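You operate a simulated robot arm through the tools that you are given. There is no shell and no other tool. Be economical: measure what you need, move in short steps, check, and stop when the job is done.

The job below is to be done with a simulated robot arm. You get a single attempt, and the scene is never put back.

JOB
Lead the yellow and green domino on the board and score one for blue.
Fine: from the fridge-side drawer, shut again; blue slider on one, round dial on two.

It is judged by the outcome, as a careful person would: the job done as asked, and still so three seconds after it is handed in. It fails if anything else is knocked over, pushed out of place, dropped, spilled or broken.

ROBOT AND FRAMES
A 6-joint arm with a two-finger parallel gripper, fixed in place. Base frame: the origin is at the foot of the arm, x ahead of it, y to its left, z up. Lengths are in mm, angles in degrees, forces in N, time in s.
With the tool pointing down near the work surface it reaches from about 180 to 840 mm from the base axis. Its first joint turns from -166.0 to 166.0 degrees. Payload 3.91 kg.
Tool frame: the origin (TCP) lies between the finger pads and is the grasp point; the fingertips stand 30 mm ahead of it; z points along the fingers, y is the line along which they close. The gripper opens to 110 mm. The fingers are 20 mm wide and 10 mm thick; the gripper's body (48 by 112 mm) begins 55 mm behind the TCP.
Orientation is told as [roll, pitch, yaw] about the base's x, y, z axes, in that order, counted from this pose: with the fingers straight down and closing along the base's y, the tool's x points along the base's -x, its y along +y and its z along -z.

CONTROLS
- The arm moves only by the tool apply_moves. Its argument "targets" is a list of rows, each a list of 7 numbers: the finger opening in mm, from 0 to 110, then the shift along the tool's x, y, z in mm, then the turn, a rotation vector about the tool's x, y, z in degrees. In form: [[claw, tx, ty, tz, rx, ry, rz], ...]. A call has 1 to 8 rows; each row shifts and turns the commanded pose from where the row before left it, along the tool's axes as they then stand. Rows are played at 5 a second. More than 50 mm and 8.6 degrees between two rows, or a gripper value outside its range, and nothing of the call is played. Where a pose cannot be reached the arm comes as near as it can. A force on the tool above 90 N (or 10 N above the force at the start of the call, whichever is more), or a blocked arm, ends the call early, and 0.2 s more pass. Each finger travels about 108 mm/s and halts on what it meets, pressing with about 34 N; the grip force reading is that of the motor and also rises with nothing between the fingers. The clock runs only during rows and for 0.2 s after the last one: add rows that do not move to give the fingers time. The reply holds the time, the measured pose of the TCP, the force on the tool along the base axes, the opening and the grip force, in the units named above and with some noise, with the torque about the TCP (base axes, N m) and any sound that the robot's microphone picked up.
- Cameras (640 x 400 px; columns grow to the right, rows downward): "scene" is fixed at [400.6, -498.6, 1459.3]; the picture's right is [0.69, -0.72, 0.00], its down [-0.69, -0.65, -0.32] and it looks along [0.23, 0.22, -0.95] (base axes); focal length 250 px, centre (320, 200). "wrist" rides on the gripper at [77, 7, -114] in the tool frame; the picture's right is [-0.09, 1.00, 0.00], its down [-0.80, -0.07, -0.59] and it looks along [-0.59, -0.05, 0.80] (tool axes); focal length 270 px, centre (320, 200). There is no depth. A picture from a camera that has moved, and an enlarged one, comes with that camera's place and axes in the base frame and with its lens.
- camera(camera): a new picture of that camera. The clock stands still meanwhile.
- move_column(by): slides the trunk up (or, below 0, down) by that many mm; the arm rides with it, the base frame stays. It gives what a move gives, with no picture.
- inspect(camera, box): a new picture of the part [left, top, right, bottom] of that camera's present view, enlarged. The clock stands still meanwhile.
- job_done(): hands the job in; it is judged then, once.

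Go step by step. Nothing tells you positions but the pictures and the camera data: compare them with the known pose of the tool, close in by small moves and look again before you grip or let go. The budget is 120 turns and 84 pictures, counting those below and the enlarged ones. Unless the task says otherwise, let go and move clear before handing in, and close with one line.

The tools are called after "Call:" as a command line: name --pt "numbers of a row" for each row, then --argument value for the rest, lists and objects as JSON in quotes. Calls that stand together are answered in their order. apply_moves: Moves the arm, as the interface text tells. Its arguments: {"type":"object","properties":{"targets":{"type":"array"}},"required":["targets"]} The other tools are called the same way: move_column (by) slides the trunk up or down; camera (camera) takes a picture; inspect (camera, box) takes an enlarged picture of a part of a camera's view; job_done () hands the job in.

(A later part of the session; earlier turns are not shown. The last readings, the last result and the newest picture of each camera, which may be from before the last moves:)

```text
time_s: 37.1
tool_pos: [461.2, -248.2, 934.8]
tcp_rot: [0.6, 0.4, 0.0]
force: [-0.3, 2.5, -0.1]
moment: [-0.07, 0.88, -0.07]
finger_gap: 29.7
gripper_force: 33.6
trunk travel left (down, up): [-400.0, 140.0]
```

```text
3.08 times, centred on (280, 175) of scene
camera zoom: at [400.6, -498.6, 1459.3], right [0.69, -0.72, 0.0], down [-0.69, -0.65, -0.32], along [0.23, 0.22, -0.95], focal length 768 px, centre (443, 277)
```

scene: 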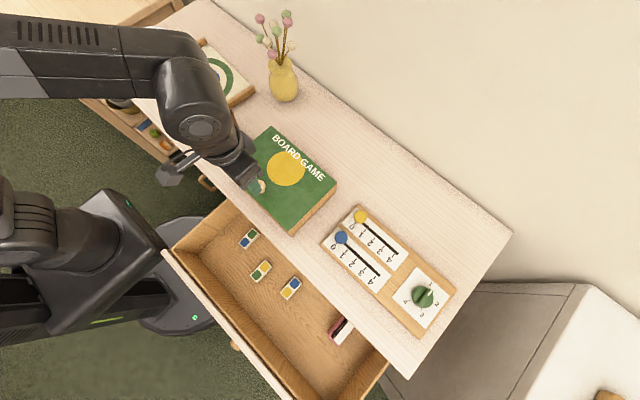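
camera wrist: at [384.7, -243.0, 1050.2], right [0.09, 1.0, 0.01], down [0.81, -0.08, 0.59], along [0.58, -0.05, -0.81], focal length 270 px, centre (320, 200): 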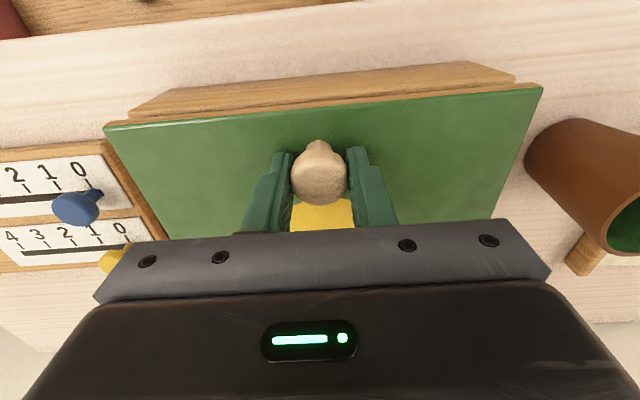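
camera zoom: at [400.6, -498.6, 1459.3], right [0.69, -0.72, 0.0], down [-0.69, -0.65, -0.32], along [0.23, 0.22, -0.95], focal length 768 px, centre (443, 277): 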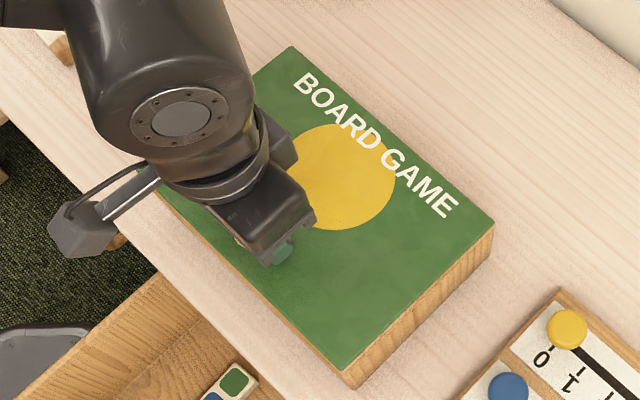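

The lid is hinged at the back (x≈600). I'll raise the knob along its arc, turning the tool partly with it.

Call:
apply_moves --pt "15 -7.4 0 -18.9 0 4 0" --pt "15 -8.1 0 -18.4 0 4 0" --pt "15 -9.7 0 -17.7 0 4 0" --pt "15 -10.8 0 -17.2 0 4 0" --pt "15 0 0 0 0 0 0"

Call:
camera --camera "wrist"

Call:
camera --camera "scene"

```text
time_s: 38.3
tool_pos: [505.8, -251.1, 1002.8]
tcp_rot: [0.4, 16.4, 0.1]
force: [-0.6, 0.2, -6.7]
moment: [0.17, 0.69, -0.12]
finger_gap: 29.5
gripper_force: 34.3
trunk travel left (down, up): [-400.0, 140.0]
```

```text
41 pictures are left
camera wrist: at [463.7, -244.6, 1133.2], right [0.09, 1.0, -0.02], down [0.94, -0.07, 0.34], along [0.34, -0.05, -0.94], focal length 270 px, centre (320, 200)
```

wrist: 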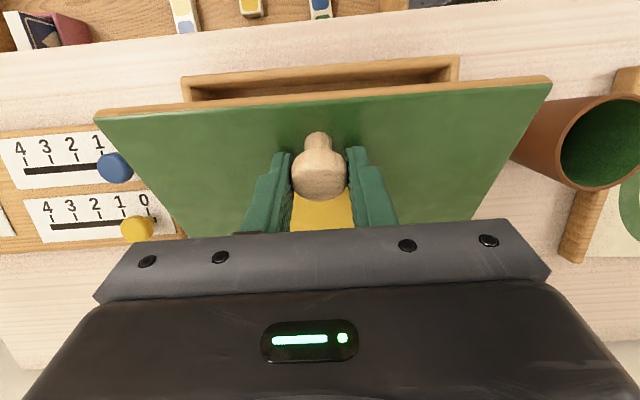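

```text
40 pictures are left
```

scene: 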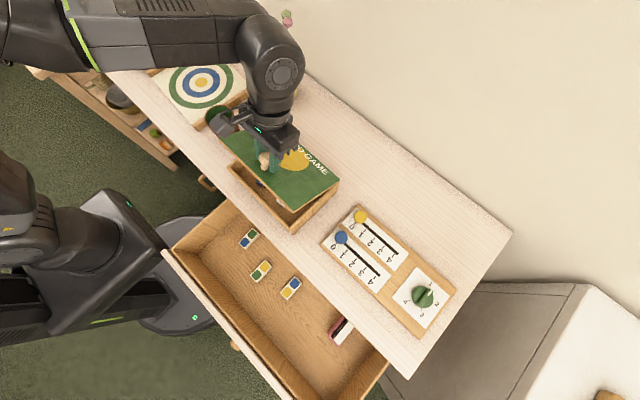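

The lid swings up easily. Continuing to ~68° with the tool angle held, letting the knob pivot.

Call:
apply_moves --pt "15 -11.05 0 -16.6 0 0 0" --pt "15 -13.15 0 -14.7 0 0 0" --pt "15 -15.2 0 -12.8 0 0 0" --pt "15 -16.8 0 -10.7 0 0 0" --pt "15 0 0 0 0 0 0"

Call:
camera --camera "scene"

```text
time_s: 39.5
tool_pos: [575.0, -250.1, 1037.8]
tcp_rot: [0.5, 16.4, 0.1]
force: [1.2, 0.4, -6.1]
moment: [0.23, 0.46, 0.0]
finger_gap: 29.7
gripper_force: 33.7
trunk travel left (down, up): [-400.0, 140.0]
```

```text
39 pictures are left
```

scene: 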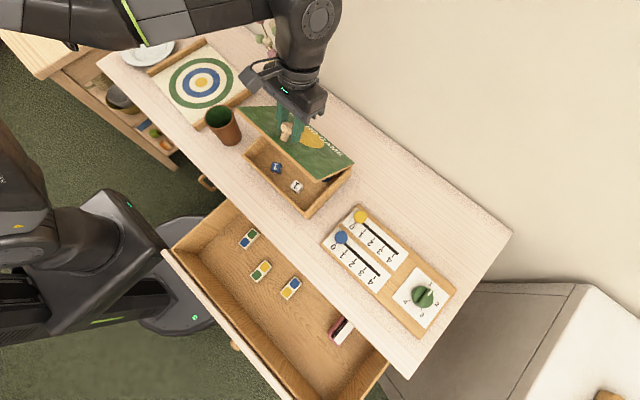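

Call:
inspect --camera "scene" --box '[225, 95, 365, 225]'

```text
3.08 times, centred on (295, 160) of scene
camera zoom: at [400.6, -498.6, 1459.3], right [0.69, -0.72, 0.0], down [-0.69, -0.65, -0.32], along [0.23, 0.22, -0.95], focal length 768 px, centre (397, 323)
```

zoom: 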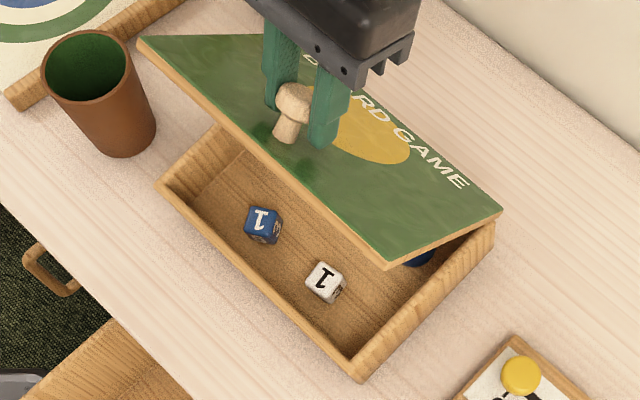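

Inside are dice and something blue, not clearly a board. Opening ~16° more to see the whole interior.

Call:
apply_moves --pt "15 -18.0 0 -8.1 0 0 0" --pt "15 -19.1 0 -5.6 0 0 0" --pt "15 0 0 0 0 0 0"

Call:
inspect --camera "scene" --box '[225, 95, 365, 225]'

```text
time_s: 40.3
tool_pos: [613.3, -250.3, 1040.8]
tcp_rot: [0.5, 16.5, 0.1]
force: [-0.1, 0.4, -7.7]
moment: [0.2, 0.56, -0.02]
finger_gap: 29.5
gripper_force: 33.9
trunk travel left (down, up): [-400.0, 140.0]
```

```text
3.08 times, centred on (295, 160) of scene
camera zoom: at [400.6, -498.6, 1459.3], right [0.69, -0.72, 0.0], down [-0.69, -0.65, -0.32], along [0.23, 0.22, -0.95], focal length 768 px, centre (397, 323)
```

zoom: 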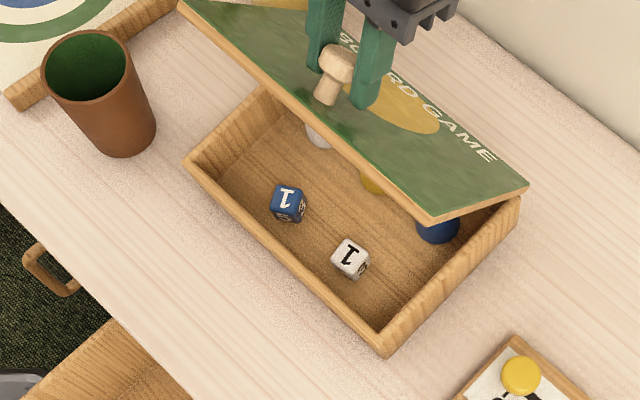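

The box holds only dice and pieces, so the ring board is "the board". I also see my arc radius was too short and the box slid back (+x) by several cm; I'll lower the lid, then draw the box back to where the knob originally was (TCP 460.9,-249.8).

Call:
apply_moves --pt "15 18.7 0 23.8 0 0 0" --pt "15 14.9 0 25.1 0 -4 0" --pt "15 12.2 0 26.3 0 -4 0" --pt "15 9.2 0 27.4 0 -4 0" --pt "15 0 0 0 0 0 0"

Call:
inspect --camera "scene" --box '[225, 95, 365, 225]'

```text
time_s: 41.5
tool_pos: [534.9, -249.8, 956.9]
tcp_rot: [0.4, 4.4, -0.1]
force: [-10.0, 0.4, 10.0]
moment: [-0.11, -0.76, -0.04]
finger_gap: 29.7
gripper_force: 33.7
trunk travel left (down, up): [-400.0, 140.0]
```

```text
3.08 times, centred on (295, 160) of scene
camera zoom: at [400.6, -498.6, 1459.3], right [0.69, -0.72, 0.0], down [-0.69, -0.65, -0.32], along [0.23, 0.22, -0.95], focal length 768 px, centre (397, 323)
```

zoom: 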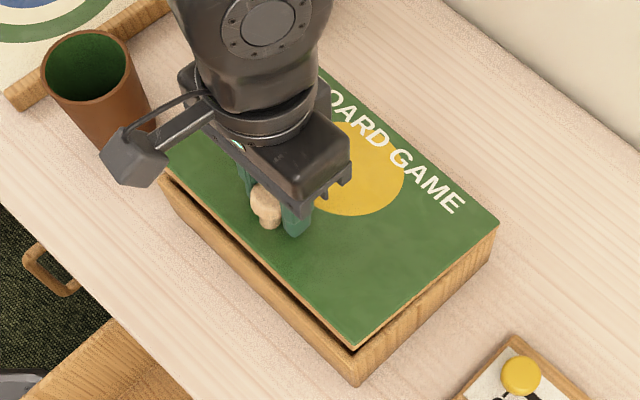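

The lid is nearly closed. Lowering gently.

Call:
apply_moves --pt "15 4 0 6 0 -4 0" --pt "15 2 0 5 0 0 0" --pt "15 0 0 0 0 0 0"

Call:
inspect --camera "scene" --box '[225, 95, 365, 225]'

Call:
camera --camera "wrist"

```text
time_s: 42.3
tool_pos: [531.9, -249.1, 944.4]
tcp_rot: [0.3, 0.3, 0.0]
force: [5.8, 0.2, 5.0]
moment: [-0.16, -1.02, 0.11]
finger_gap: 29.4
gripper_force: 34.5
trunk travel left (down, up): [-400.0, 140.0]
```

```text
3.08 times, centred on (295, 160) of scene
camera zoom: at [400.6, -498.6, 1459.3], right [0.69, -0.72, 0.0], down [-0.69, -0.65, -0.32], along [0.23, 0.22, -0.95], focal length 768 px, centre (397, 323)
```

zoom: 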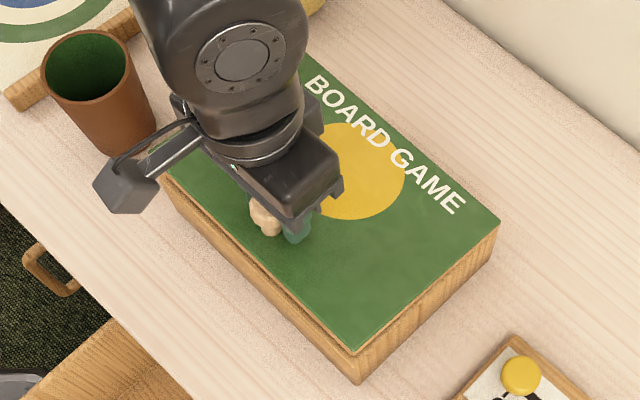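

```text
34 pictures are left
camera wrist: at [454.3, -242.5, 1059.7], right [0.09, 1.0, 0.01], down [0.8, -0.07, 0.59], along [0.59, -0.05, -0.81], focal length 270 px, centre (320, 200)
```

wrist: 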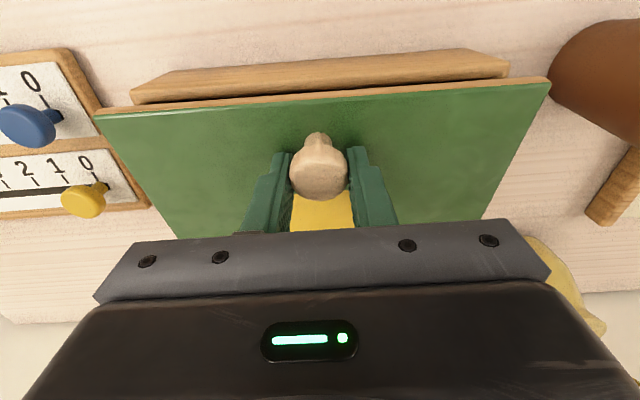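

Call:
apply_moves --pt "15 1 0 6 0 0 0" --pt "15 1 0 6 0 0 0" --pt "15 0 0 5 0 0 0" --pt "15 0 0 0 0 0 0"

Call:
camera --camera "wrist"

```text
time_s: 43.3
tool_pos: [526.8, -249.3, 926.7]
tcp_rot: [0.3, 0.5, -0.1]
force: [-8.3, 4.1, 8.9]
moment: [-0.28, -0.9, 0.14]
finger_gap: 29.6
gripper_force: 34.2
trunk travel left (down, up): [-400.0, 140.0]
```

```text
33 pictures are left
camera wrist: at [449.4, -242.6, 1042.7], right [0.09, 1.0, 0.01], down [0.81, -0.08, 0.59], along [0.58, -0.05, -0.81], focal length 270 px, centre (320, 200)
```

wrist: 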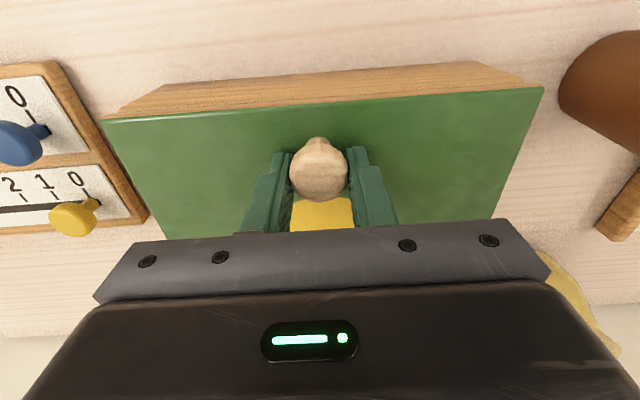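

Lid closed. Dragging the box back -x by 66 mm with the knob.

Call:
apply_moves --pt "15 10 0 -0.5 0 0 0" --pt "15 11 0 0 0 0 0" --pt "15 11 0 0 0 0 0" --pt "15 11 0 0 0 0 0" --pt "15 11 0 0 0 0 0" --pt "15 11 0 0 0 0 0" --pt "15 0 0 0 0 0 0" --pt "15 0 0 0 0 0 0"

Call:
inspect --camera "scene" --box '[215, 110, 345, 240]'

Call:
camera --camera "wrist"

```text
time_s: 45.1
tool_pos: [463.5, -250.8, 928.3]
tcp_rot: [0.5, 0.6, -0.1]
force: [-0.3, 0.2, -7.1]
moment: [-0.22, 0.93, 0.02]
finger_gap: 30.0
gripper_force: 34.0
trunk travel left (down, up): [-400.0, 140.0]
```

```text
3.08 times, centred on (280, 175) of scene
camera zoom: at [400.6, -498.6, 1459.3], right [0.69, -0.72, 0.0], down [-0.69, -0.65, -0.32], along [0.23, 0.22, -0.95], focal length 768 px, centre (443, 277)
```

zoom: 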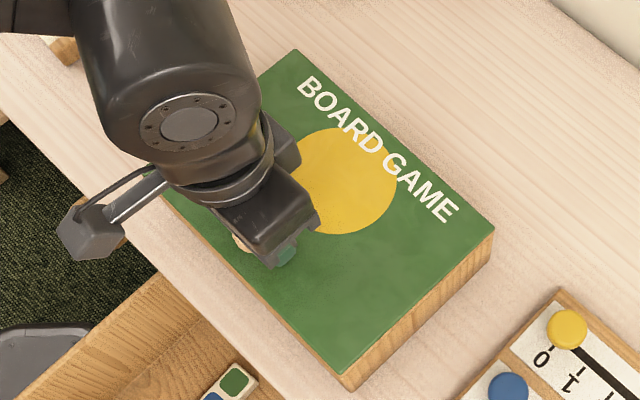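

```text
31 pictures are left
camera wrist: at [386.4, -243.2, 1043.2], right [0.09, 1.0, 0.01], down [0.81, -0.08, 0.59], along [0.58, -0.05, -0.81], focal length 270 px, centre (320, 200)
```

wrist: 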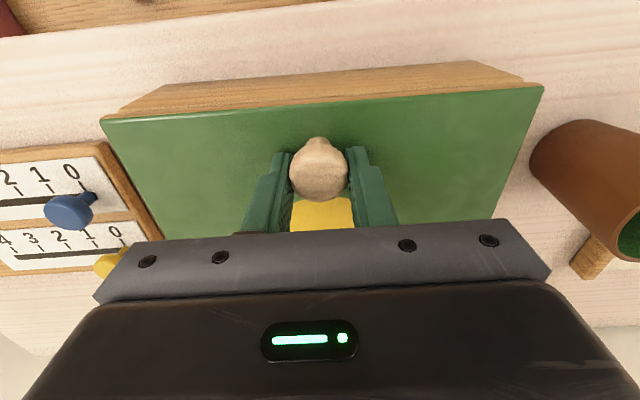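

The box is back within a couple of mm. Settling the lid, releasing the knob and rising.

Call:
apply_moves --pt "15 1.5 0 2.5 0 0 0" --pt "15 0 0 0.5 0 0 0" --pt "60 0 0 0 0 0 0" --pt "60 0 0 0 0 0 0" --pt "60 0 0 -15 0 0 0" --pt "60 0 0 -40 0 0 0" --pt "60 30 0 -35 0 0 0" --pt "60 45 0 0 0 0 0"

Call:
apply_moves --pt "60 30 -30 0 0 0 0" --pt "60 30 -30 0 0 0 0" --pt "60 25 -35 0 0 0 0" --pt "60 0 0 0 0 0 0"

Call:
camera --camera "wrist"

Call:
inspect --camera "scene" --box '[215, 110, 345, 240]'

```text
time_s: 46.9
tool_pos: [384.7, -250.7, 1017.8]
tcp_rot: [0.4, 0.4, 0.0]
force: [-0.7, 0.6, -0.7]
moment: [0.04, 0.01, -0.01]
finger_gap: 60.0
gripper_force: 0.0
trunk travel left (down, up): [-400.0, 140.0]
```

```text
time_s: 47.9
tool_pos: [303.4, -345.3, 1016.6]
tcp_rot: [0.4, 0.4, 0.0]
force: [0.6, -0.4, -0.7]
moment: [0.0, 0.0, -0.01]
finger_gap: 59.8
gripper_force: 0.1
trunk travel left (down, up): [-400.0, 140.0]
```

```text
30 pictures are left
camera wrist: at [225.2, -339.0, 1131.4], right [0.09, 1.0, 0.01], down [0.81, -0.08, 0.59], along [0.59, -0.05, -0.81], focal length 270 px, centre (320, 200)
```

wrist: 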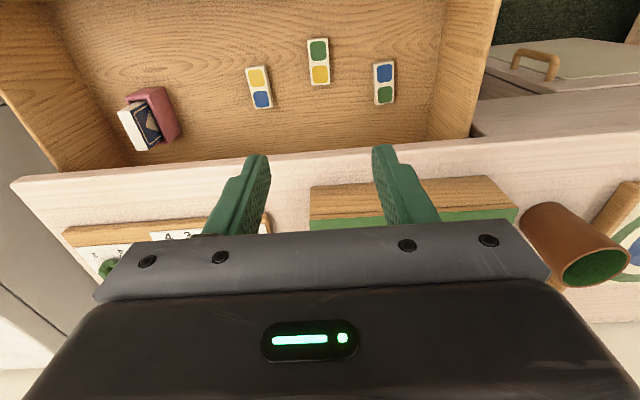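

```text
3.08 times, centred on (280, 175) of scene
camera zoom: at [400.6, -498.6, 1459.3], right [0.69, -0.72, 0.0], down [-0.69, -0.65, -0.32], along [0.23, 0.22, -0.95], focal length 768 px, centre (443, 277)
```

zoom: 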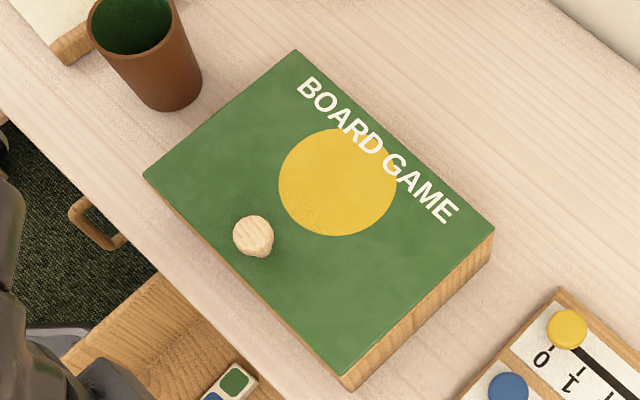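

Box looks restored. Picking up the domino again at TCP ≈(295.5,-344).

Call:
apply_moves --pt "60 8 1 45 0 0 0" --pt "60 0 0 45 0 0 0" --pt "60 0 0 45 0 0 0" --pt "60 0 0 45 0 0 0" --pt "60 0 0 45 0 0 0" --pt "60 0 0 45 0 0 0" --pt "60 0 0 40 0 0 0" --pt "60 0 0 10 0 0 0"

Call:
camera --camera "wrist"

```text
time_s: 49.7
tool_pos: [292.1, -341.5, 694.7]
tcp_rot: [0.4, 0.5, 0.0]
force: [-1.1, 0.5, 0.0]
moment: [0.0, 0.0, 0.04]
finger_gap: 59.8
gripper_force: 0.1
trunk travel left (down, up): [-400.0, 140.0]
```

```text
28 pictures are left
camera wrist: at [215.0, -335.5, 810.4], right [0.09, 1.0, 0.01], down [0.81, -0.08, 0.59], along [0.59, -0.05, -0.81], focal length 270 px, centre (320, 200)
```

wrist: 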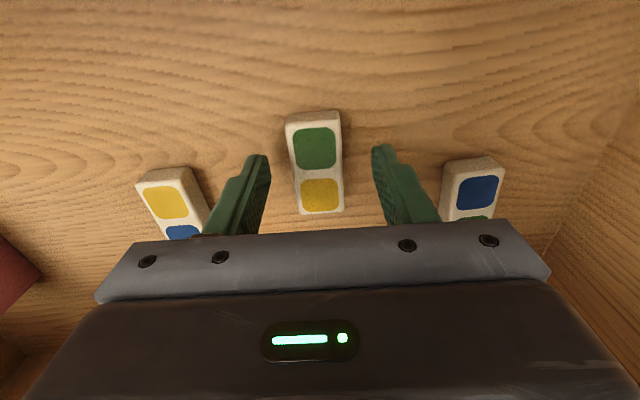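

Call:
apply_moves --pt "60 -1 -2 10 0 0 0" --pt "60 0 0 5.5 0 0 0" --pt "60 0 0 0 0 0 0" --pt "15 0 0 0 0 0 0" --pt "15 0 0 0 0 0 0" --pt "15 0 0 0 0 0 0"

Call:
apply_moves --pt "15 0 0 -20 0 0 0" --pt "15 0 0 -40 0 0 0" --pt "15 0 0 -45 0 0 0" --pt "15 0 0 -45 0 0 0" --pt "15 0 0 -45 0 0 0" --pt "15 0 0 -45 0 0 0" --pt "15 0 0 -45 0 0 0" --pt "15 0 0 -45 0 0 0"

Call:
apply_moves --pt "15 0 48 0 0 0 0" --pt "15 0 48 0 0 0 0" --pt "15 0 48 0 0 0 0" --pt "15 0 48 0 0 0 0" --pt "15 0 48 0 0 0 0" --pt "15 0 48 0 0 0 0" --pt "15 0 48 0 0 0 0" --pt "15 0 0 0 0 0 0"

Call:
camera --camera "wrist"

```text
time_s: 51.1
tool_pos: [292.0, -343.3, 681.4]
tcp_rot: [0.3, 0.5, 0.0]
force: [-0.5, 0.8, -0.8]
moment: [-0.01, 0.0, 0.0]
finger_gap: 30.7
gripper_force: 34.3
trunk travel left (down, up): [-400.0, 140.0]
```

```text
time_s: 52.9
tool_pos: [293.7, -343.1, 1012.0]
tcp_rot: [0.5, 0.6, -0.1]
force: [-0.5, -0.7, -0.6]
moment: [0.01, 0.0, 0.01]
finger_gap: 30.5
gripper_force: 34.2
trunk travel left (down, up): [-400.0, 140.0]
```

```text
time_s: 54.7
tool_pos: [294.2, -10.1, 1012.2]
tcp_rot: [0.4, 0.5, -0.1]
force: [0.1, -0.1, -1.2]
moment: [-0.01, 0.01, 0.0]
finger_gap: 30.6
gripper_force: 33.8
trunk travel left (down, up): [-400.0, 140.0]
```

```text
27 pictures are left
camera wrist: at [218.3, -2.9, 1127.7], right [0.09, 1.0, 0.01], down [0.81, -0.08, 0.59], along [0.59, -0.05, -0.81], focal length 270 px, centre (320, 200)
```

wrist: 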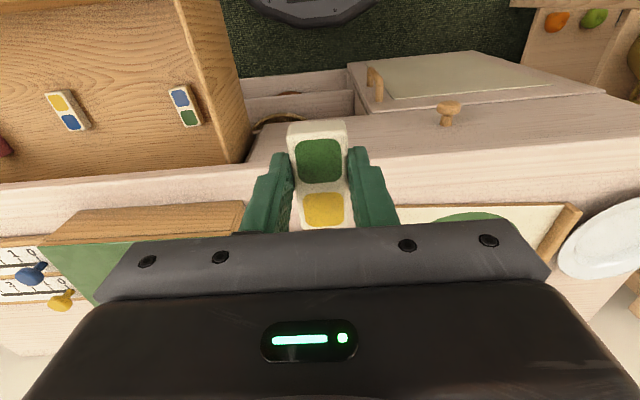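

Ring-board centre triangulates to about (587,207). Moving in +y first, then +x, staying high.

Call:
apply_moves --pt "15 0 48 0 0 0 0" --pt "15 0 48 0 0 0 0" --pt "15 0 48 0 0 0 0" --pt "15 0 48 0 0 0 0" --pt "15 -40 22 0 0 0 0" --pt "15 -48 0 0 0 0 0" --pt "15 -48 0 0 0 0 0" --pt "15 -48 0 0 0 0 0"

Call:
apply_moves --pt "15 -48 0 0 0 0 0" --pt "15 -40 0 30 0 0 0" --pt "15 0 0 40 0 0 0" --pt "15 0 0 0 0 0 0"

Call:
camera --camera "wrist"

Call:
camera --camera "scene"

```text
time_s: 56.5
tool_pos: [481.5, 204.0, 1012.1]
tcp_rot: [0.4, 0.6, -0.1]
force: [0.3, 0.2, -0.1]
moment: [0.02, 0.0, -0.01]
finger_gap: 30.7
gripper_force: 34.0
trunk travel left (down, up): [-400.0, 140.0]
```

```text
time_s: 57.5
tool_pos: [567.7, 203.8, 942.7]
tcp_rot: [0.4, 0.5, -0.1]
force: [0.4, 1.0, -0.1]
moment: [-0.01, 0.0, 0.03]
finger_gap: 30.8
gripper_force: 34.3
trunk travel left (down, up): [-400.0, 140.0]
```

```text
26 pictures are left
camera wrist: at [491.2, 210.2, 1057.6], right [0.09, 1.0, 0.01], down [0.81, -0.08, 0.59], along [0.59, -0.05, -0.81], focal length 270 px, centre (320, 200)
```

wrist: 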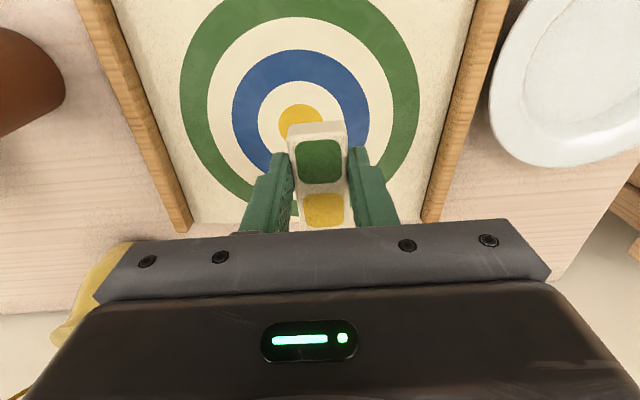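

```text
25 pictures are left
```

scene: 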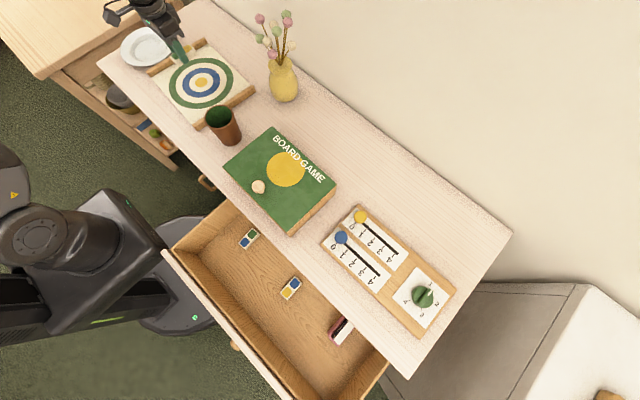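

Refining to the centre (574,186), then descending to above the surface.

Call:
apply_moves --pt "15 -6 -17 20 0 0 0" --pt "15 0 0 30 0 0 0" --pt "15 0 0 18 0 0 0" --pt "15 0 0 0 0 0 0"

Call:
camera --camera "wrist"

```text
time_s: 58.5
tool_pos: [573.4, 187.7, 875.8]
tcp_rot: [0.4, 0.5, 0.1]
force: [0.3, -1.1, -0.8]
moment: [0.01, 0.0, 0.02]
finger_gap: 30.7
gripper_force: 33.5
trunk travel left (down, up): [-400.0, 140.0]
```

```text
24 pictures are left
camera wrist: at [496.4, 194.1, 989.7], right [0.09, 1.0, 0.01], down [0.81, -0.08, 0.59], along [0.59, -0.05, -0.81], focal length 270 px, centre (320, 200)
```

wrist: 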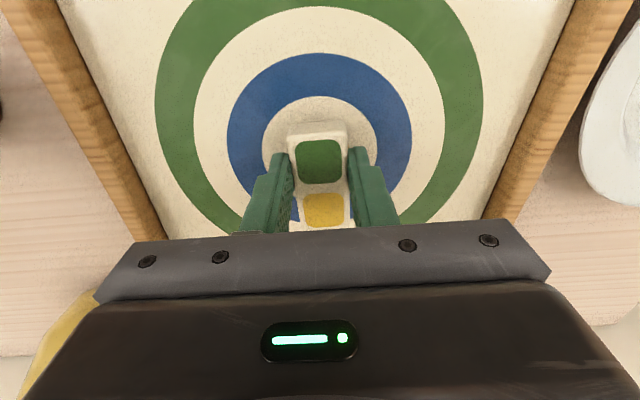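

Call:
apply_moves --pt "15 0 0 4 0 0 0" --pt "15 0 0 4 0 0 0" --pt "15 0 0 4 0 0 0" --pt "15 0 0 0 0 0 0"

Call:
apply_moves --pt "15 0 0 3 0 0 0" --pt "15 0 0 3 0 0 0" --pt "15 0 0 0 0 0 0"

```text
time_s: 59.5
tool_pos: [574.0, 187.8, 863.0]
tcp_rot: [0.5, 0.3, -0.1]
force: [0.5, 0.9, 14.2]
moment: [-0.13, -0.02, 0.0]
finger_gap: 30.9
gripper_force: 33.9
trunk travel left (down, up): [-400.0, 140.0]
```

```text
time_s: 60.3
tool_pos: [572.2, 187.2, 860.7]
tcp_rot: [0.5, 0.1, 0.0]
force: [6.7, 0.6, 42.3]
moment: [-0.47, -0.05, 0.07]
finger_gap: 30.4
gripper_force: 34.5
trunk travel left (down, up): [-400.0, 140.0]
```

In contact with the board. Relieving the pressure and releasing.

Call:
apply_moves --pt "15 0 0 -4 0 0 0" --pt "15 0 0 0 0 0 0" --pt "40 0 0 0 0 0 0" --pt "50 0 0 0 0 0 0" --pt "50 0 0 -15 0 0 0" --pt "50 0 0 -45 0 0 0" --pt "50 0 0 -45 0 0 0" --pt "50 0 0 -45 0 0 0"

Call:
camera --camera "wrist"

```text
time_s: 62.1
tool_pos: [572.7, 186.2, 1011.2]
tcp_rot: [0.4, 0.4, -0.1]
force: [-0.7, 0.8, 0.8]
moment: [0.01, 0.01, 0.0]
finger_gap: 50.0
gripper_force: 0.1
trunk travel left (down, up): [-400.0, 140.0]
```

```text
23 pictures are left
camera wrist: at [496.4, 193.0, 1125.6], right [0.09, 1.0, 0.01], down [0.81, -0.08, 0.59], along [0.58, -0.05, -0.81], focal length 270 px, centre (320, 200)
```

wrist: 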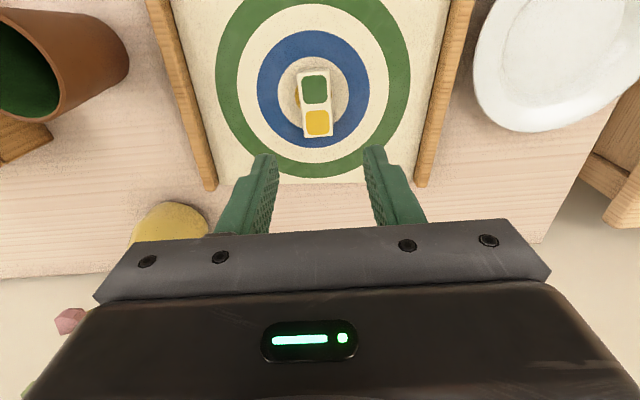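

Domino lies on the board centre. Now back to the drawer: retreat -x, then -y.

Call:
apply_moves --pt "70 47 0 0 0 0 0" --pt "70 47 0 0 0 0 0" --pt "70 47 0 0 0 0 0" --pt "70 47 0 0 0 0 0" --pt "70 47 0 0 0 0 0" --pt "70 45 0 0 0 0 0" --pt "70 0 -48 0 0 0 0" --pt "70 0 -48 0 0 0 0"

Call:
apply_moves --pt "70 0 -48 0 0 0 0" --pt "70 0 -48 0 0 0 0" --pt "70 0 -48 0 0 0 0" --pt "70 0 -48 0 0 0 0" --pt "70 0 -48 0 0 0 0" --pt "70 0 -48 0 0 0 0" --pt "70 0 -48 0 0 0 0" --pt "70 0 -48 0 0 0 0"

Call:
apply_moves --pt "70 25 -40 0 0 0 0" --pt "70 25 -40 0 0 0 0" --pt "70 25 -40 0 0 0 0" --pt "70 40 -29 0 0 0 0" --pt "70 30 0 0 0 -8 0" --pt "70 25 0 0 0 -8 0" --pt "70 20 0 0 0 -8 0" --pt "70 0 0 0 0 0 0"

Call:
camera --camera "wrist"

```text
time_s: 63.9
tool_pos: [293.4, 91.2, 1012.5]
tcp_rot: [0.4, 0.5, -0.1]
force: [0.0, -0.7, 0.3]
moment: [0.01, -0.01, 0.01]
finger_gap: 70.2
gripper_force: 0.1
trunk travel left (down, up): [-400.0, 140.0]
```

```text
time_s: 65.7
tool_pos: [292.4, -294.3, 1009.3]
tcp_rot: [0.5, 0.6, 0.0]
force: [0.8, 0.0, 0.1]
moment: [0.01, 0.01, -0.01]
finger_gap: 70.1
gripper_force: 0.0
trunk travel left (down, up): [-400.0, 140.0]
```

```text
time_s: 67.5
tool_pos: [103.6, -441.8, 1000.3]
tcp_rot: [0.5, -23.7, -0.1]
force: [0.4, -0.4, -0.2]
moment: [-0.01, -0.01, -0.01]
finger_gap: 70.1
gripper_force: 0.0
trunk travel left (down, up): [-400.0, 140.0]
```

```text
22 pictures are left
camera wrist: at [-13.6, -435.0, 1074.0], right [0.08, 1.0, 0.04], down [0.5, -0.08, 0.87], along [0.86, -0.05, -0.5], focal length 270 px, centre (320, 200)
```

wrist: 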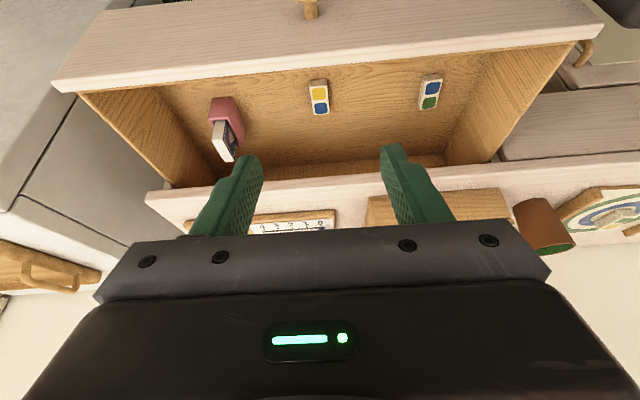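

Call:
apply_moves --pt "70 20 -1 36.6 0 0 0" --pt "70 20 -1 36.6 0 0 0" --pt "70 15 0 45 0 0 0" --pt "70 15 0 45 0 0 0" --pt "70 15 0 40 0 0 0" --pt "70 0 0 0 0 0 0"

Call:
camera --camera "wrist"

```text
time_s: 68.9
tool_pos: [106.2, -442.7, 778.3]
tcp_rot: [0.6, -23.5, -0.2]
force: [0.0, -0.4, -0.7]
moment: [0.03, 0.03, -0.04]
finger_gap: 70.0
gripper_force: 0.1
trunk travel left (down, up): [-400.0, 140.0]
```

```text
21 pictures are left
camera wrist: at [-11.2, -435.6, 852.9], right [0.08, 1.0, 0.04], down [0.5, -0.08, 0.86], along [0.86, -0.05, -0.5], focal length 270 px, centre (320, 200)
```

wrist: 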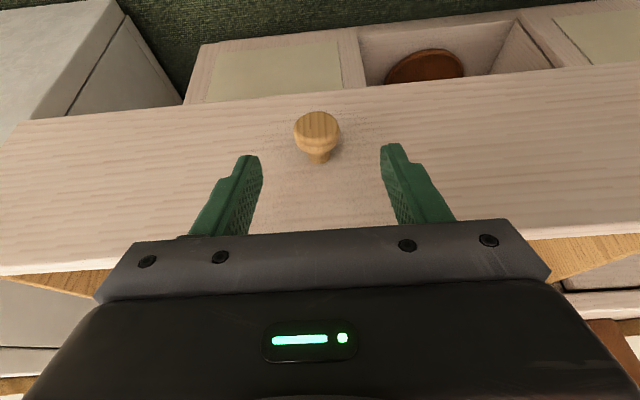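

Call:
apply_moves --pt "70 -1.3 -0.7 25 0 0 0" --pt "70 -1.3 -0.7 25 0 0 0" --pt "70 -1.2 0 25 0 0 0" --pt "70 0 0 0 0 0 0" --pt "20 0 0 0 0 0 0" --pt "20 0 0 0 0 0 0" --pt "20 0 0 0 0 0 0"

Call:
camera --camera "wrist"

```text
time_s: 70.5
tool_pos: [138.8, -444.6, 712.0]
tcp_rot: [0.3, -23.4, -0.2]
force: [2.7, -17.6, -1.5]
moment: [-0.48, 0.26, 0.45]
finger_gap: 33.5
gripper_force: 45.6
trunk travel left (down, up): [-400.0, 140.0]
```

```text
20 pictures are left
camera wrist: at [22.5, -437.6, 786.5], right [0.08, 1.0, 0.04], down [0.5, -0.08, 0.86], along [0.86, -0.05, -0.5], focal length 270 px, centre (320, 200)
```

wrist: 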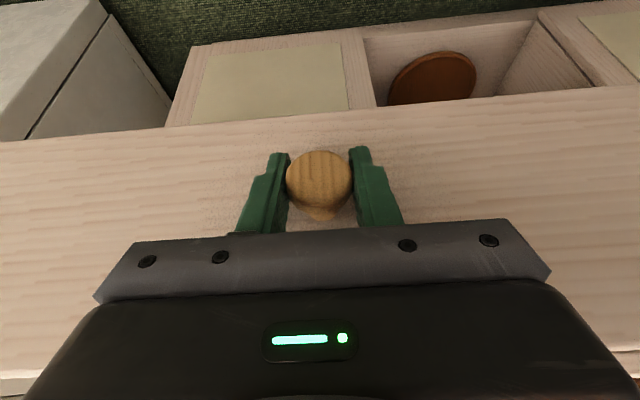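

Knob re-gripped. Pushing the drawer closed, smoothly.

Call:
apply_moves --pt "20 -9.2 -1.2 4 0 0 0" --pt "20 -18.3 0 8 0 0 0" --pt "20 -18.3 0 8 0 0 0" --pt "20 -18.3 0 8 0 0 0" --pt "20 -18.3 0 8 0 0 0" --pt "20 -18.3 0 8 0 0 0" --pt "20 -9.2 0 4 0 0 0" --pt "20 0 0 0 0 0 0"

```text
time_s: 72.3
tool_pos: [260.7, -443.9, 712.6]
tcp_rot: [0.6, -23.5, -0.2]
force: [1.0, -10.2, -7.0]
moment: [0.0, -0.28, 0.25]
finger_gap: 33.5
gripper_force: 45.6
trunk travel left (down, up): [-400.0, 140.0]
```

Call:
apply_moves --pt "20 -9.2 0 4 0 0 0" --pt "20 -18.3 0 8 0 0 0" --pt "20 -18.3 0 8 0 0 0" --pt "20 -18.3 0 8 0 0 0" --pt "20 -18.3 0 8 0 0 0" --pt "20 -9.2 0 4 0 0 0" --pt "20 0 0 0 0 0 0"

Call:
apply_moves --pt "20 -4.6 0 2 0 0 0" --pt "20 -2.5 0 1 0 0 0" --pt "20 -2 0 0.9 0 0 0" --pt "20 0 0 0 0 0 0"

Call:
camera --camera "scene"

```text
time_s: 73.9
tool_pos: [359.9, -444.5, 713.6]
tcp_rot: [0.3, -23.5, -0.2]
force: [0.2, -3.8, -5.6]
moment: [0.03, -0.13, 0.34]
finger_gap: 33.6
gripper_force: 45.3
trunk travel left (down, up): [-400.0, 140.0]
```

```text
time_s: 74.9
tool_pos: [369.5, -444.8, 712.5]
tcp_rot: [0.5, -23.5, -0.4]
force: [-9.6, -0.7, -5.0]
moment: [0.06, 0.21, 0.35]
finger_gap: 33.4
gripper_force: 45.3
trunk travel left (down, up): [-400.0, 140.0]
```

```text
19 pictures are left
```

scene: 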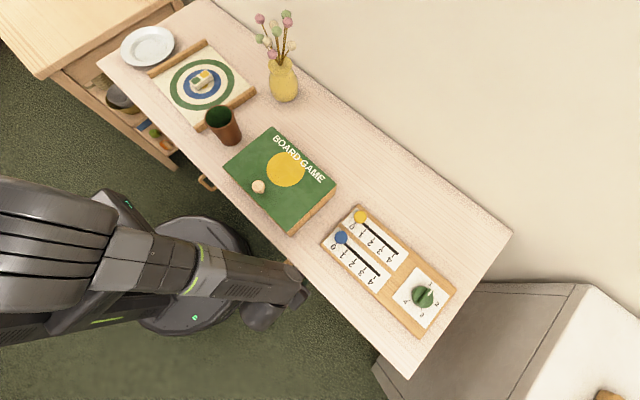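

Drawer is shut (pressing contact at the closed pose). Releasing, backing out, rising and straightening.

Call:
apply_moves --pt "70 0 0 0 0 0 0" --pt "70 0 0 0 0 0 0" --pt "70 27 0 -12 0 0 0" --pt "70 37 0 -16 0 0 0" --pt "70 27 0 -30 0 0 0" --pt "70 -18 0 -40 0 0 0" --pt "70 -18 0 -40 0 0 0" --pt "70 -18 0 -40 0 0 0"

Call:
apply_moves --pt "70 -18 0 -40 0 0 0" --pt "70 -18 0 -40 0 0 0" --pt "70 0 -10 -40 0 7.8 0" --pt "70 0 -10 -30 0 7.8 0" --pt "70 0 0 -20 0 7.8 0" --pt "70 -45 0 0 0 0 0" --pt "70 -45 0 0 0 0 0" --pt "70 0 0 0 0 0 0"

Call:
camera --camera "wrist"

```text
time_s: 76.7
tool_pos: [264.6, -446.0, 862.5]
tcp_rot: [0.4, -23.5, -0.2]
force: [-0.2, 0.0, -0.9]
moment: [0.03, -0.04, -0.04]
finger_gap: 70.0
gripper_force: 0.2
trunk travel left (down, up): [-400.0, 140.0]
```

```text
time_s: 78.5
tool_pos: [329.8, -467.4, 1034.8]
tcp_rot: [0.4, -0.1, -0.1]
force: [0.5, 0.3, -0.2]
moment: [0.0, -0.03, -0.01]
finger_gap: 69.8
gripper_force: 0.1
trunk travel left (down, up): [-400.0, 140.0]
```

```text
18 pictures are left
camera wrist: at [251.6, -460.4, 1149.2], right [0.09, 1.0, 0.01], down [0.8, -0.08, 0.6], along [0.59, -0.05, -0.8], focal length 270 px, centre (320, 200)
```

wrist: 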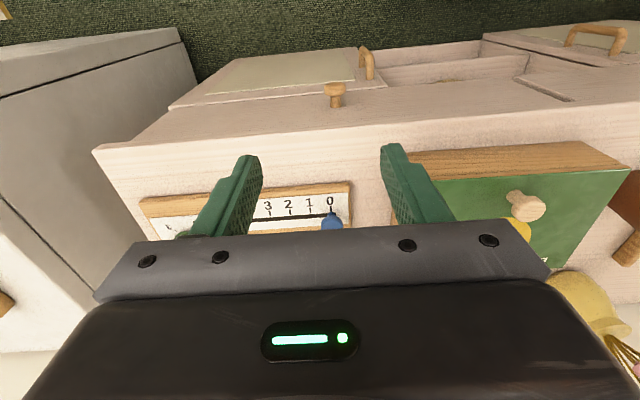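

Drawer shut. Moving over the blue slider (≈508,-462).

Call:
apply_moves --pt "60 -45 0 0 0 0 0" --pt "60 -45 0 0 0 0 0" --pt "60 -45 3 20 0 0 0" --pt "60 -25 0 30 0 0 0" --pt "60 0 0 30 0 0 0" --pt "60 0 0 0 0 0 0"

Call:
camera --camera "wrist"

```text
time_s: 79.9
tool_pos: [489.4, -463.0, 956.1]
tcp_rot: [0.3, -0.3, -0.1]
force: [-0.7, 0.1, 0.3]
moment: [0.02, -0.01, -0.01]
finger_gap: 60.1
gripper_force: 0.1
trunk travel left (down, up): [-400.0, 140.0]
```

```text
17 pictures are left
camera wrist: at [411.8, -456.3, 1069.5], right [0.09, 1.0, 0.01], down [0.8, -0.08, 0.6], along [0.59, -0.05, -0.8], focal length 270 px, centre (320, 200)
```

wrist: 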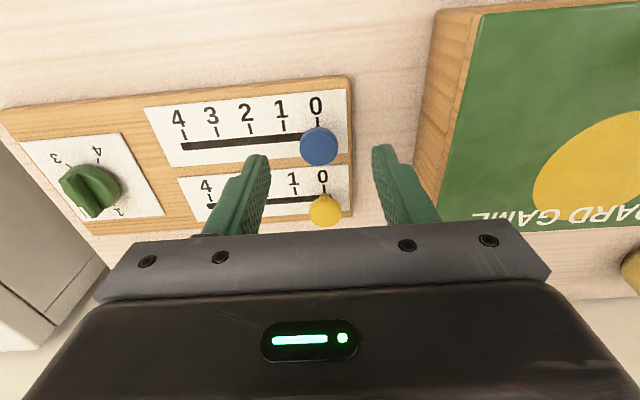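

Tick spacing ≈29.5 mm along -y; blue knob ≈(506,-465). Lowering over it.

Call:
apply_moves --pt "60 -17 -2 25 0 0 0" --pt "60 0 0 35 0 0 0" --pt "60 0 0 0 0 0 0"

Call:
camera --camera "wrist"

```text
time_s: 80.7
tool_pos: [506.7, -464.6, 895.9]
tcp_rot: [0.5, -0.2, 0.0]
force: [-0.6, 0.1, 0.8]
moment: [0.01, -0.01, -0.01]
finger_gap: 60.1
gripper_force: 0.1
trunk travel left (down, up): [-400.0, 140.0]
```

```text
16 pictures are left
camera wrist: at [429.0, -458.5, 1009.5], right [0.09, 1.0, 0.01], down [0.8, -0.08, 0.6], along [0.59, -0.05, -0.8], focal length 270 px, centre (320, 200)
```

wrist: 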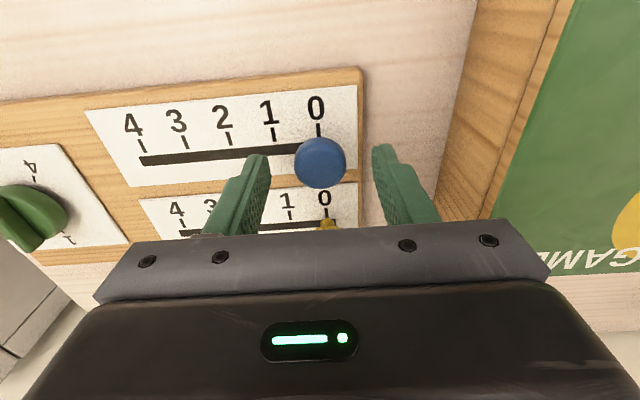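

Knob centred at z≈865; lowering 12 mm and closing.

Call:
apply_moves --pt "60 0 0 12 0 0 0" --pt "60 0 0 0 0 0 0" --pt "15 0 0 0 0 0 0" --pt "15 0 0 0 0 0 0" --pt "15 0 0 0 0 0 0"

```text
time_s: 81.9
tool_pos: [505.2, -465.6, 883.7]
tcp_rot: [0.3, -0.1, -0.1]
force: [-0.2, -0.3, -1.0]
moment: [-0.23, -0.11, 0.0]
finger_gap: 31.5
gripper_force: 44.8
trunk travel left (down, up): [-400.0, 140.0]
```

Gripped. Sliding -29.5 mm in y.

Call:
apply_moves --pt "15 0.2 -5 0 0 0 0" --pt "15 0.2 -5 0 0 0 0" --pt "15 0.2 -5 0 0 0 0" --pt "15 0.2 -5 0 0 0 0" --pt "15 0.2 -5 0 0 0 0" --pt "15 0.2 -4.5 0 0 0 0" --pt "15 0 0 0 0 0 0"

Call:
camera --camera "wrist"

```text
time_s: 83.5
tool_pos: [505.9, -495.5, 884.3]
tcp_rot: [0.4, -0.2, 0.0]
force: [9.1, -1.5, 7.8]
moment: [-0.13, 0.46, 0.12]
finger_gap: 31.4
gripper_force: 45.2
trunk travel left (down, up): [-400.0, 140.0]
```

```text
15 pictures are left
camera wrist: at [428.8, -487.7, 997.4], right [0.09, 1.0, 0.01], down [0.8, -0.07, 0.6], along [0.6, -0.05, -0.8], focal length 270 px, centre (320, 200)
```

wrist: 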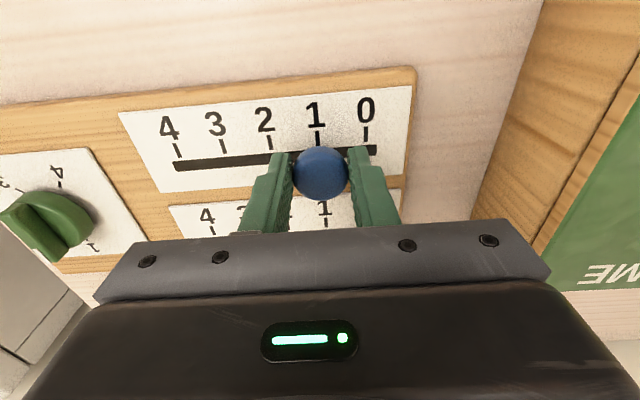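

Slider reads at the 1 tick. Releasing and rising, then moving over the dial.

Call:
apply_moves --pt "50 0 0 0 0 0 0" --pt "60 0 0 0 0 0 0" --pt "60 0 0 -20 0 0 0" --pt "60 0 0 -45 0 0 0" --pt "60 0 -40 -20 0 0 0" --pt "60 0 -45 0 0 0 0" --pt "60 0 -45 0 0 0 0" --pt "60 0 0 0 0 0 0"

Call:
camera --camera "wrist"

Call:
inspect --camera "scene" --box '[310, 190, 470, 340]'

```text
time_s: 85.3
tool_pos: [504.9, -625.1, 967.6]
tcp_rot: [0.6, -0.1, 0.0]
force: [-0.6, 0.7, 0.2]
moment: [0.01, -0.05, 0.02]
finger_gap: 59.9
gripper_force: 0.0
trunk travel left (down, up): [-400.0, 140.0]
```

```text
14 pictures are left
camera wrist: at [427.1, -618.6, 1081.0], right [0.09, 1.0, 0.01], down [0.8, -0.08, 0.6], along [0.59, -0.05, -0.8], focal length 270 px, centre (320, 200)
```

wrist: 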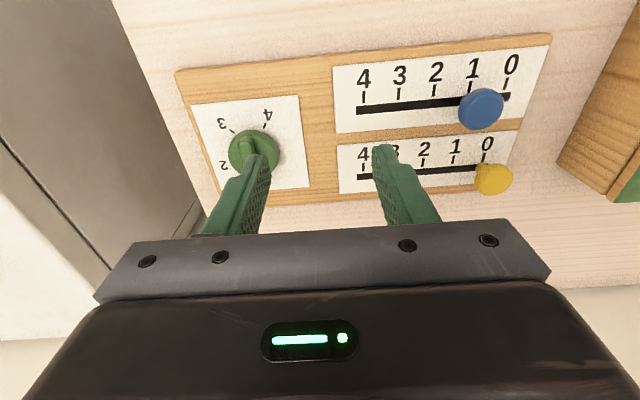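

```text
2.67 times, centred on (390, 265) of scene
camera zoom: at [400.6, -498.6, 1459.3], right [0.69, -0.72, 0.0], down [-0.69, -0.65, -0.32], along [0.23, 0.22, -0.95], focal length 666 px, centre (133, 27)
```

zoom: 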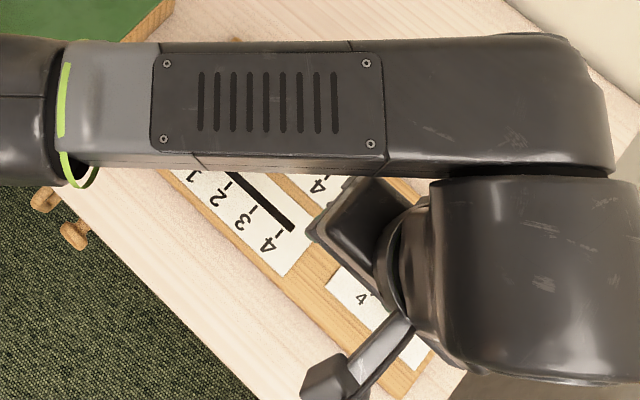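

Call:
inspect --camera "wrist" --box '[185, 85, 315, 210]'

Call:
apply_moves --pt "70 -5 -30 0 0 0 0" --pt "70 -10 -30 0 0 0 0" --pt "70 -5 0 0 0 0 0" --pt "70 0 0 0 0 0 0"

```text
3.20 times, centred on (250, 148) of wrist
camera zoom: at [427.1, -618.6, 1081.0], right [0.09, 1.0, 0.01], down [0.8, -0.08, 0.6], along [0.59, -0.05, -0.8], focal length 865 px, centre (544, 368)
```

zoom: 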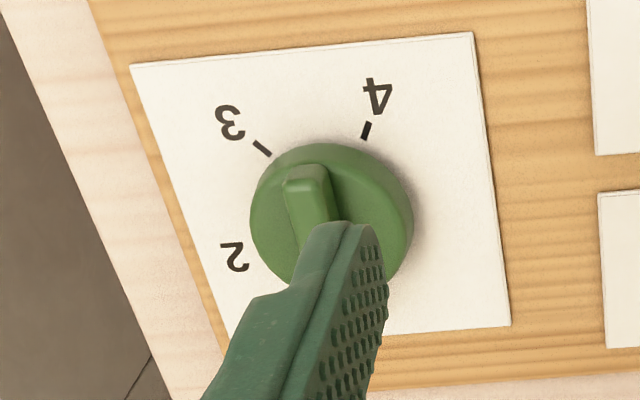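

```text
time_s: 86.3
tool_pos: [500.6, -630.0, 959.3]
tcp_rot: [0.3, -0.2, -0.1]
force: [0.3, -0.3, 0.3]
moment: [-0.01, -0.02, 0.0]
finger_gap: 70.2
gripper_force: 0.1
out of reach, approached as far as the arm can: row 1, 2
trunk travel left (down, up): [-400.0, 140.0]
```

The dial sits about (535,-683), just outside reach at this height; the labels are about 70° apart clockwise, with the grip bar along x. I'll raise the trunk for more reach.

Call:
move_column --by 140

Call:
apply_moves --pt "70 0 0 45 0 0 0" --pt "70 0 0 45 0 0 0" --pt "70 0 0 45 0 0 0" --pt "70 0 0 20 0 0 0" --pt "70 -10 -20 0 0 0 0" --pt "70 -10 -20 0 0 0 0" --pt "70 -10 -12 0 0 0 0" --pt "70 0 0 0 0 0 0"

```text
time_s: 88.0
tool_pos: [500.6, -631.9, 1099.6]
tcp_rot: [0.4, -0.2, -0.2]
force: [0.0, 0.5, 0.5]
moment: [0.0, -0.03, -0.02]
finger_gap: 70.1
gripper_force: 0.2
trunk travel left (down, up): [-540.0, 0.0]
```

```text
time_s: 89.8
tool_pos: [509.0, -650.5, 943.6]
tcp_rot: [0.3, -0.2, 0.0]
force: [1.0, -0.2, 0.5]
moment: [0.0, 0.0, 0.02]
finger_gap: 69.9
gripper_force: 0.0
out of reach, approached as far as the arm can: row 6, 7
trunk travel left (down, up): [-540.0, 0.0]
```

Still slightly short; tilting the tool 20° toward +x for extra reach (turning about the vertical will then keep it reachable).

Call:
apply_moves --pt "60 0 0 0 0 -6.7 0" --pt "60 0 0 0 0 -6.7 0" --pt "60 0 0 0 0 -6.6 0" --pt "60 -5 -10 10 0 0 0" --pt "60 -5 -10 10 0 0 0" --pt "60 0 -10 5 0 0 0" --pt "60 0 0 0 0 0 0"

Call:
camera --camera "wrist"

Call:
inspect --camera "scene" --box '[340, 200, 480, 340]'

```text
time_s: 91.4
tool_pos: [524.2, -680.9, 923.5]
tcp_rot: [0.4, -20.2, -0.3]
force: [0.3, 0.5, -0.7]
moment: [-0.03, -0.02, -0.02]
finger_gap: 60.0
gripper_force: 0.0
trunk travel left (down, up): [-540.0, 0.0]
```

```text
11 pictures are left
camera wrist: at [413.0, -674.0, 1004.3], right [0.08, 1.0, 0.04], down [0.55, -0.08, 0.83], along [0.83, -0.05, -0.55], focal length 270 px, centre (320, 200)
```

wrist: 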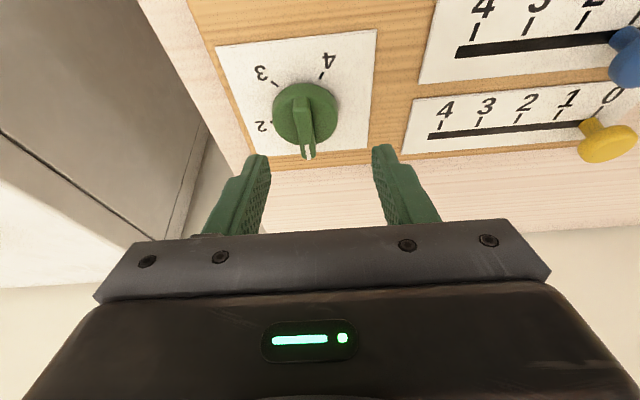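

```text
2.86 times, centred on (410, 270) of scene
camera zoom: at [400.6, -498.6, 1459.3], right [0.69, -0.72, 0.0], down [-0.69, -0.65, -0.32], along [0.23, 0.22, -0.95], focal length 713 px, centre (63, 0)
```

zoom: 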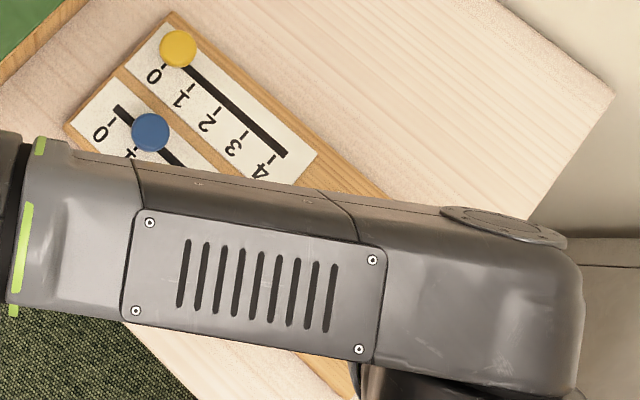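

Call:
inspect --camera "wrist" --box '[215, 20, 385, 190]'

```text
2.35 times, centred on (300, 105) of wrist
camera zoom: at [413.0, -674.0, 1004.3], right [0.08, 1.0, 0.04], down [0.55, -0.08, 0.83], along [0.83, -0.05, -0.55], focal length 636 px, centre (367, 424)
```

zoom: 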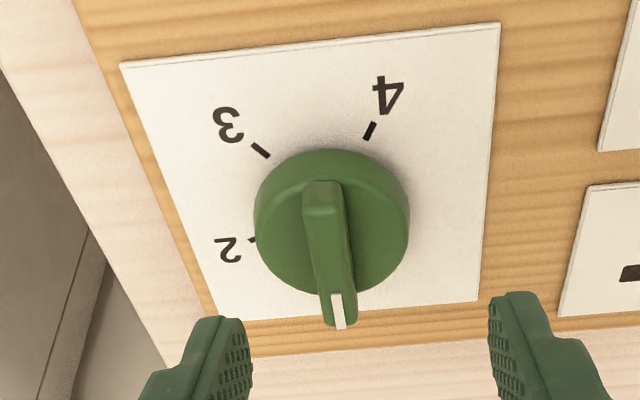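

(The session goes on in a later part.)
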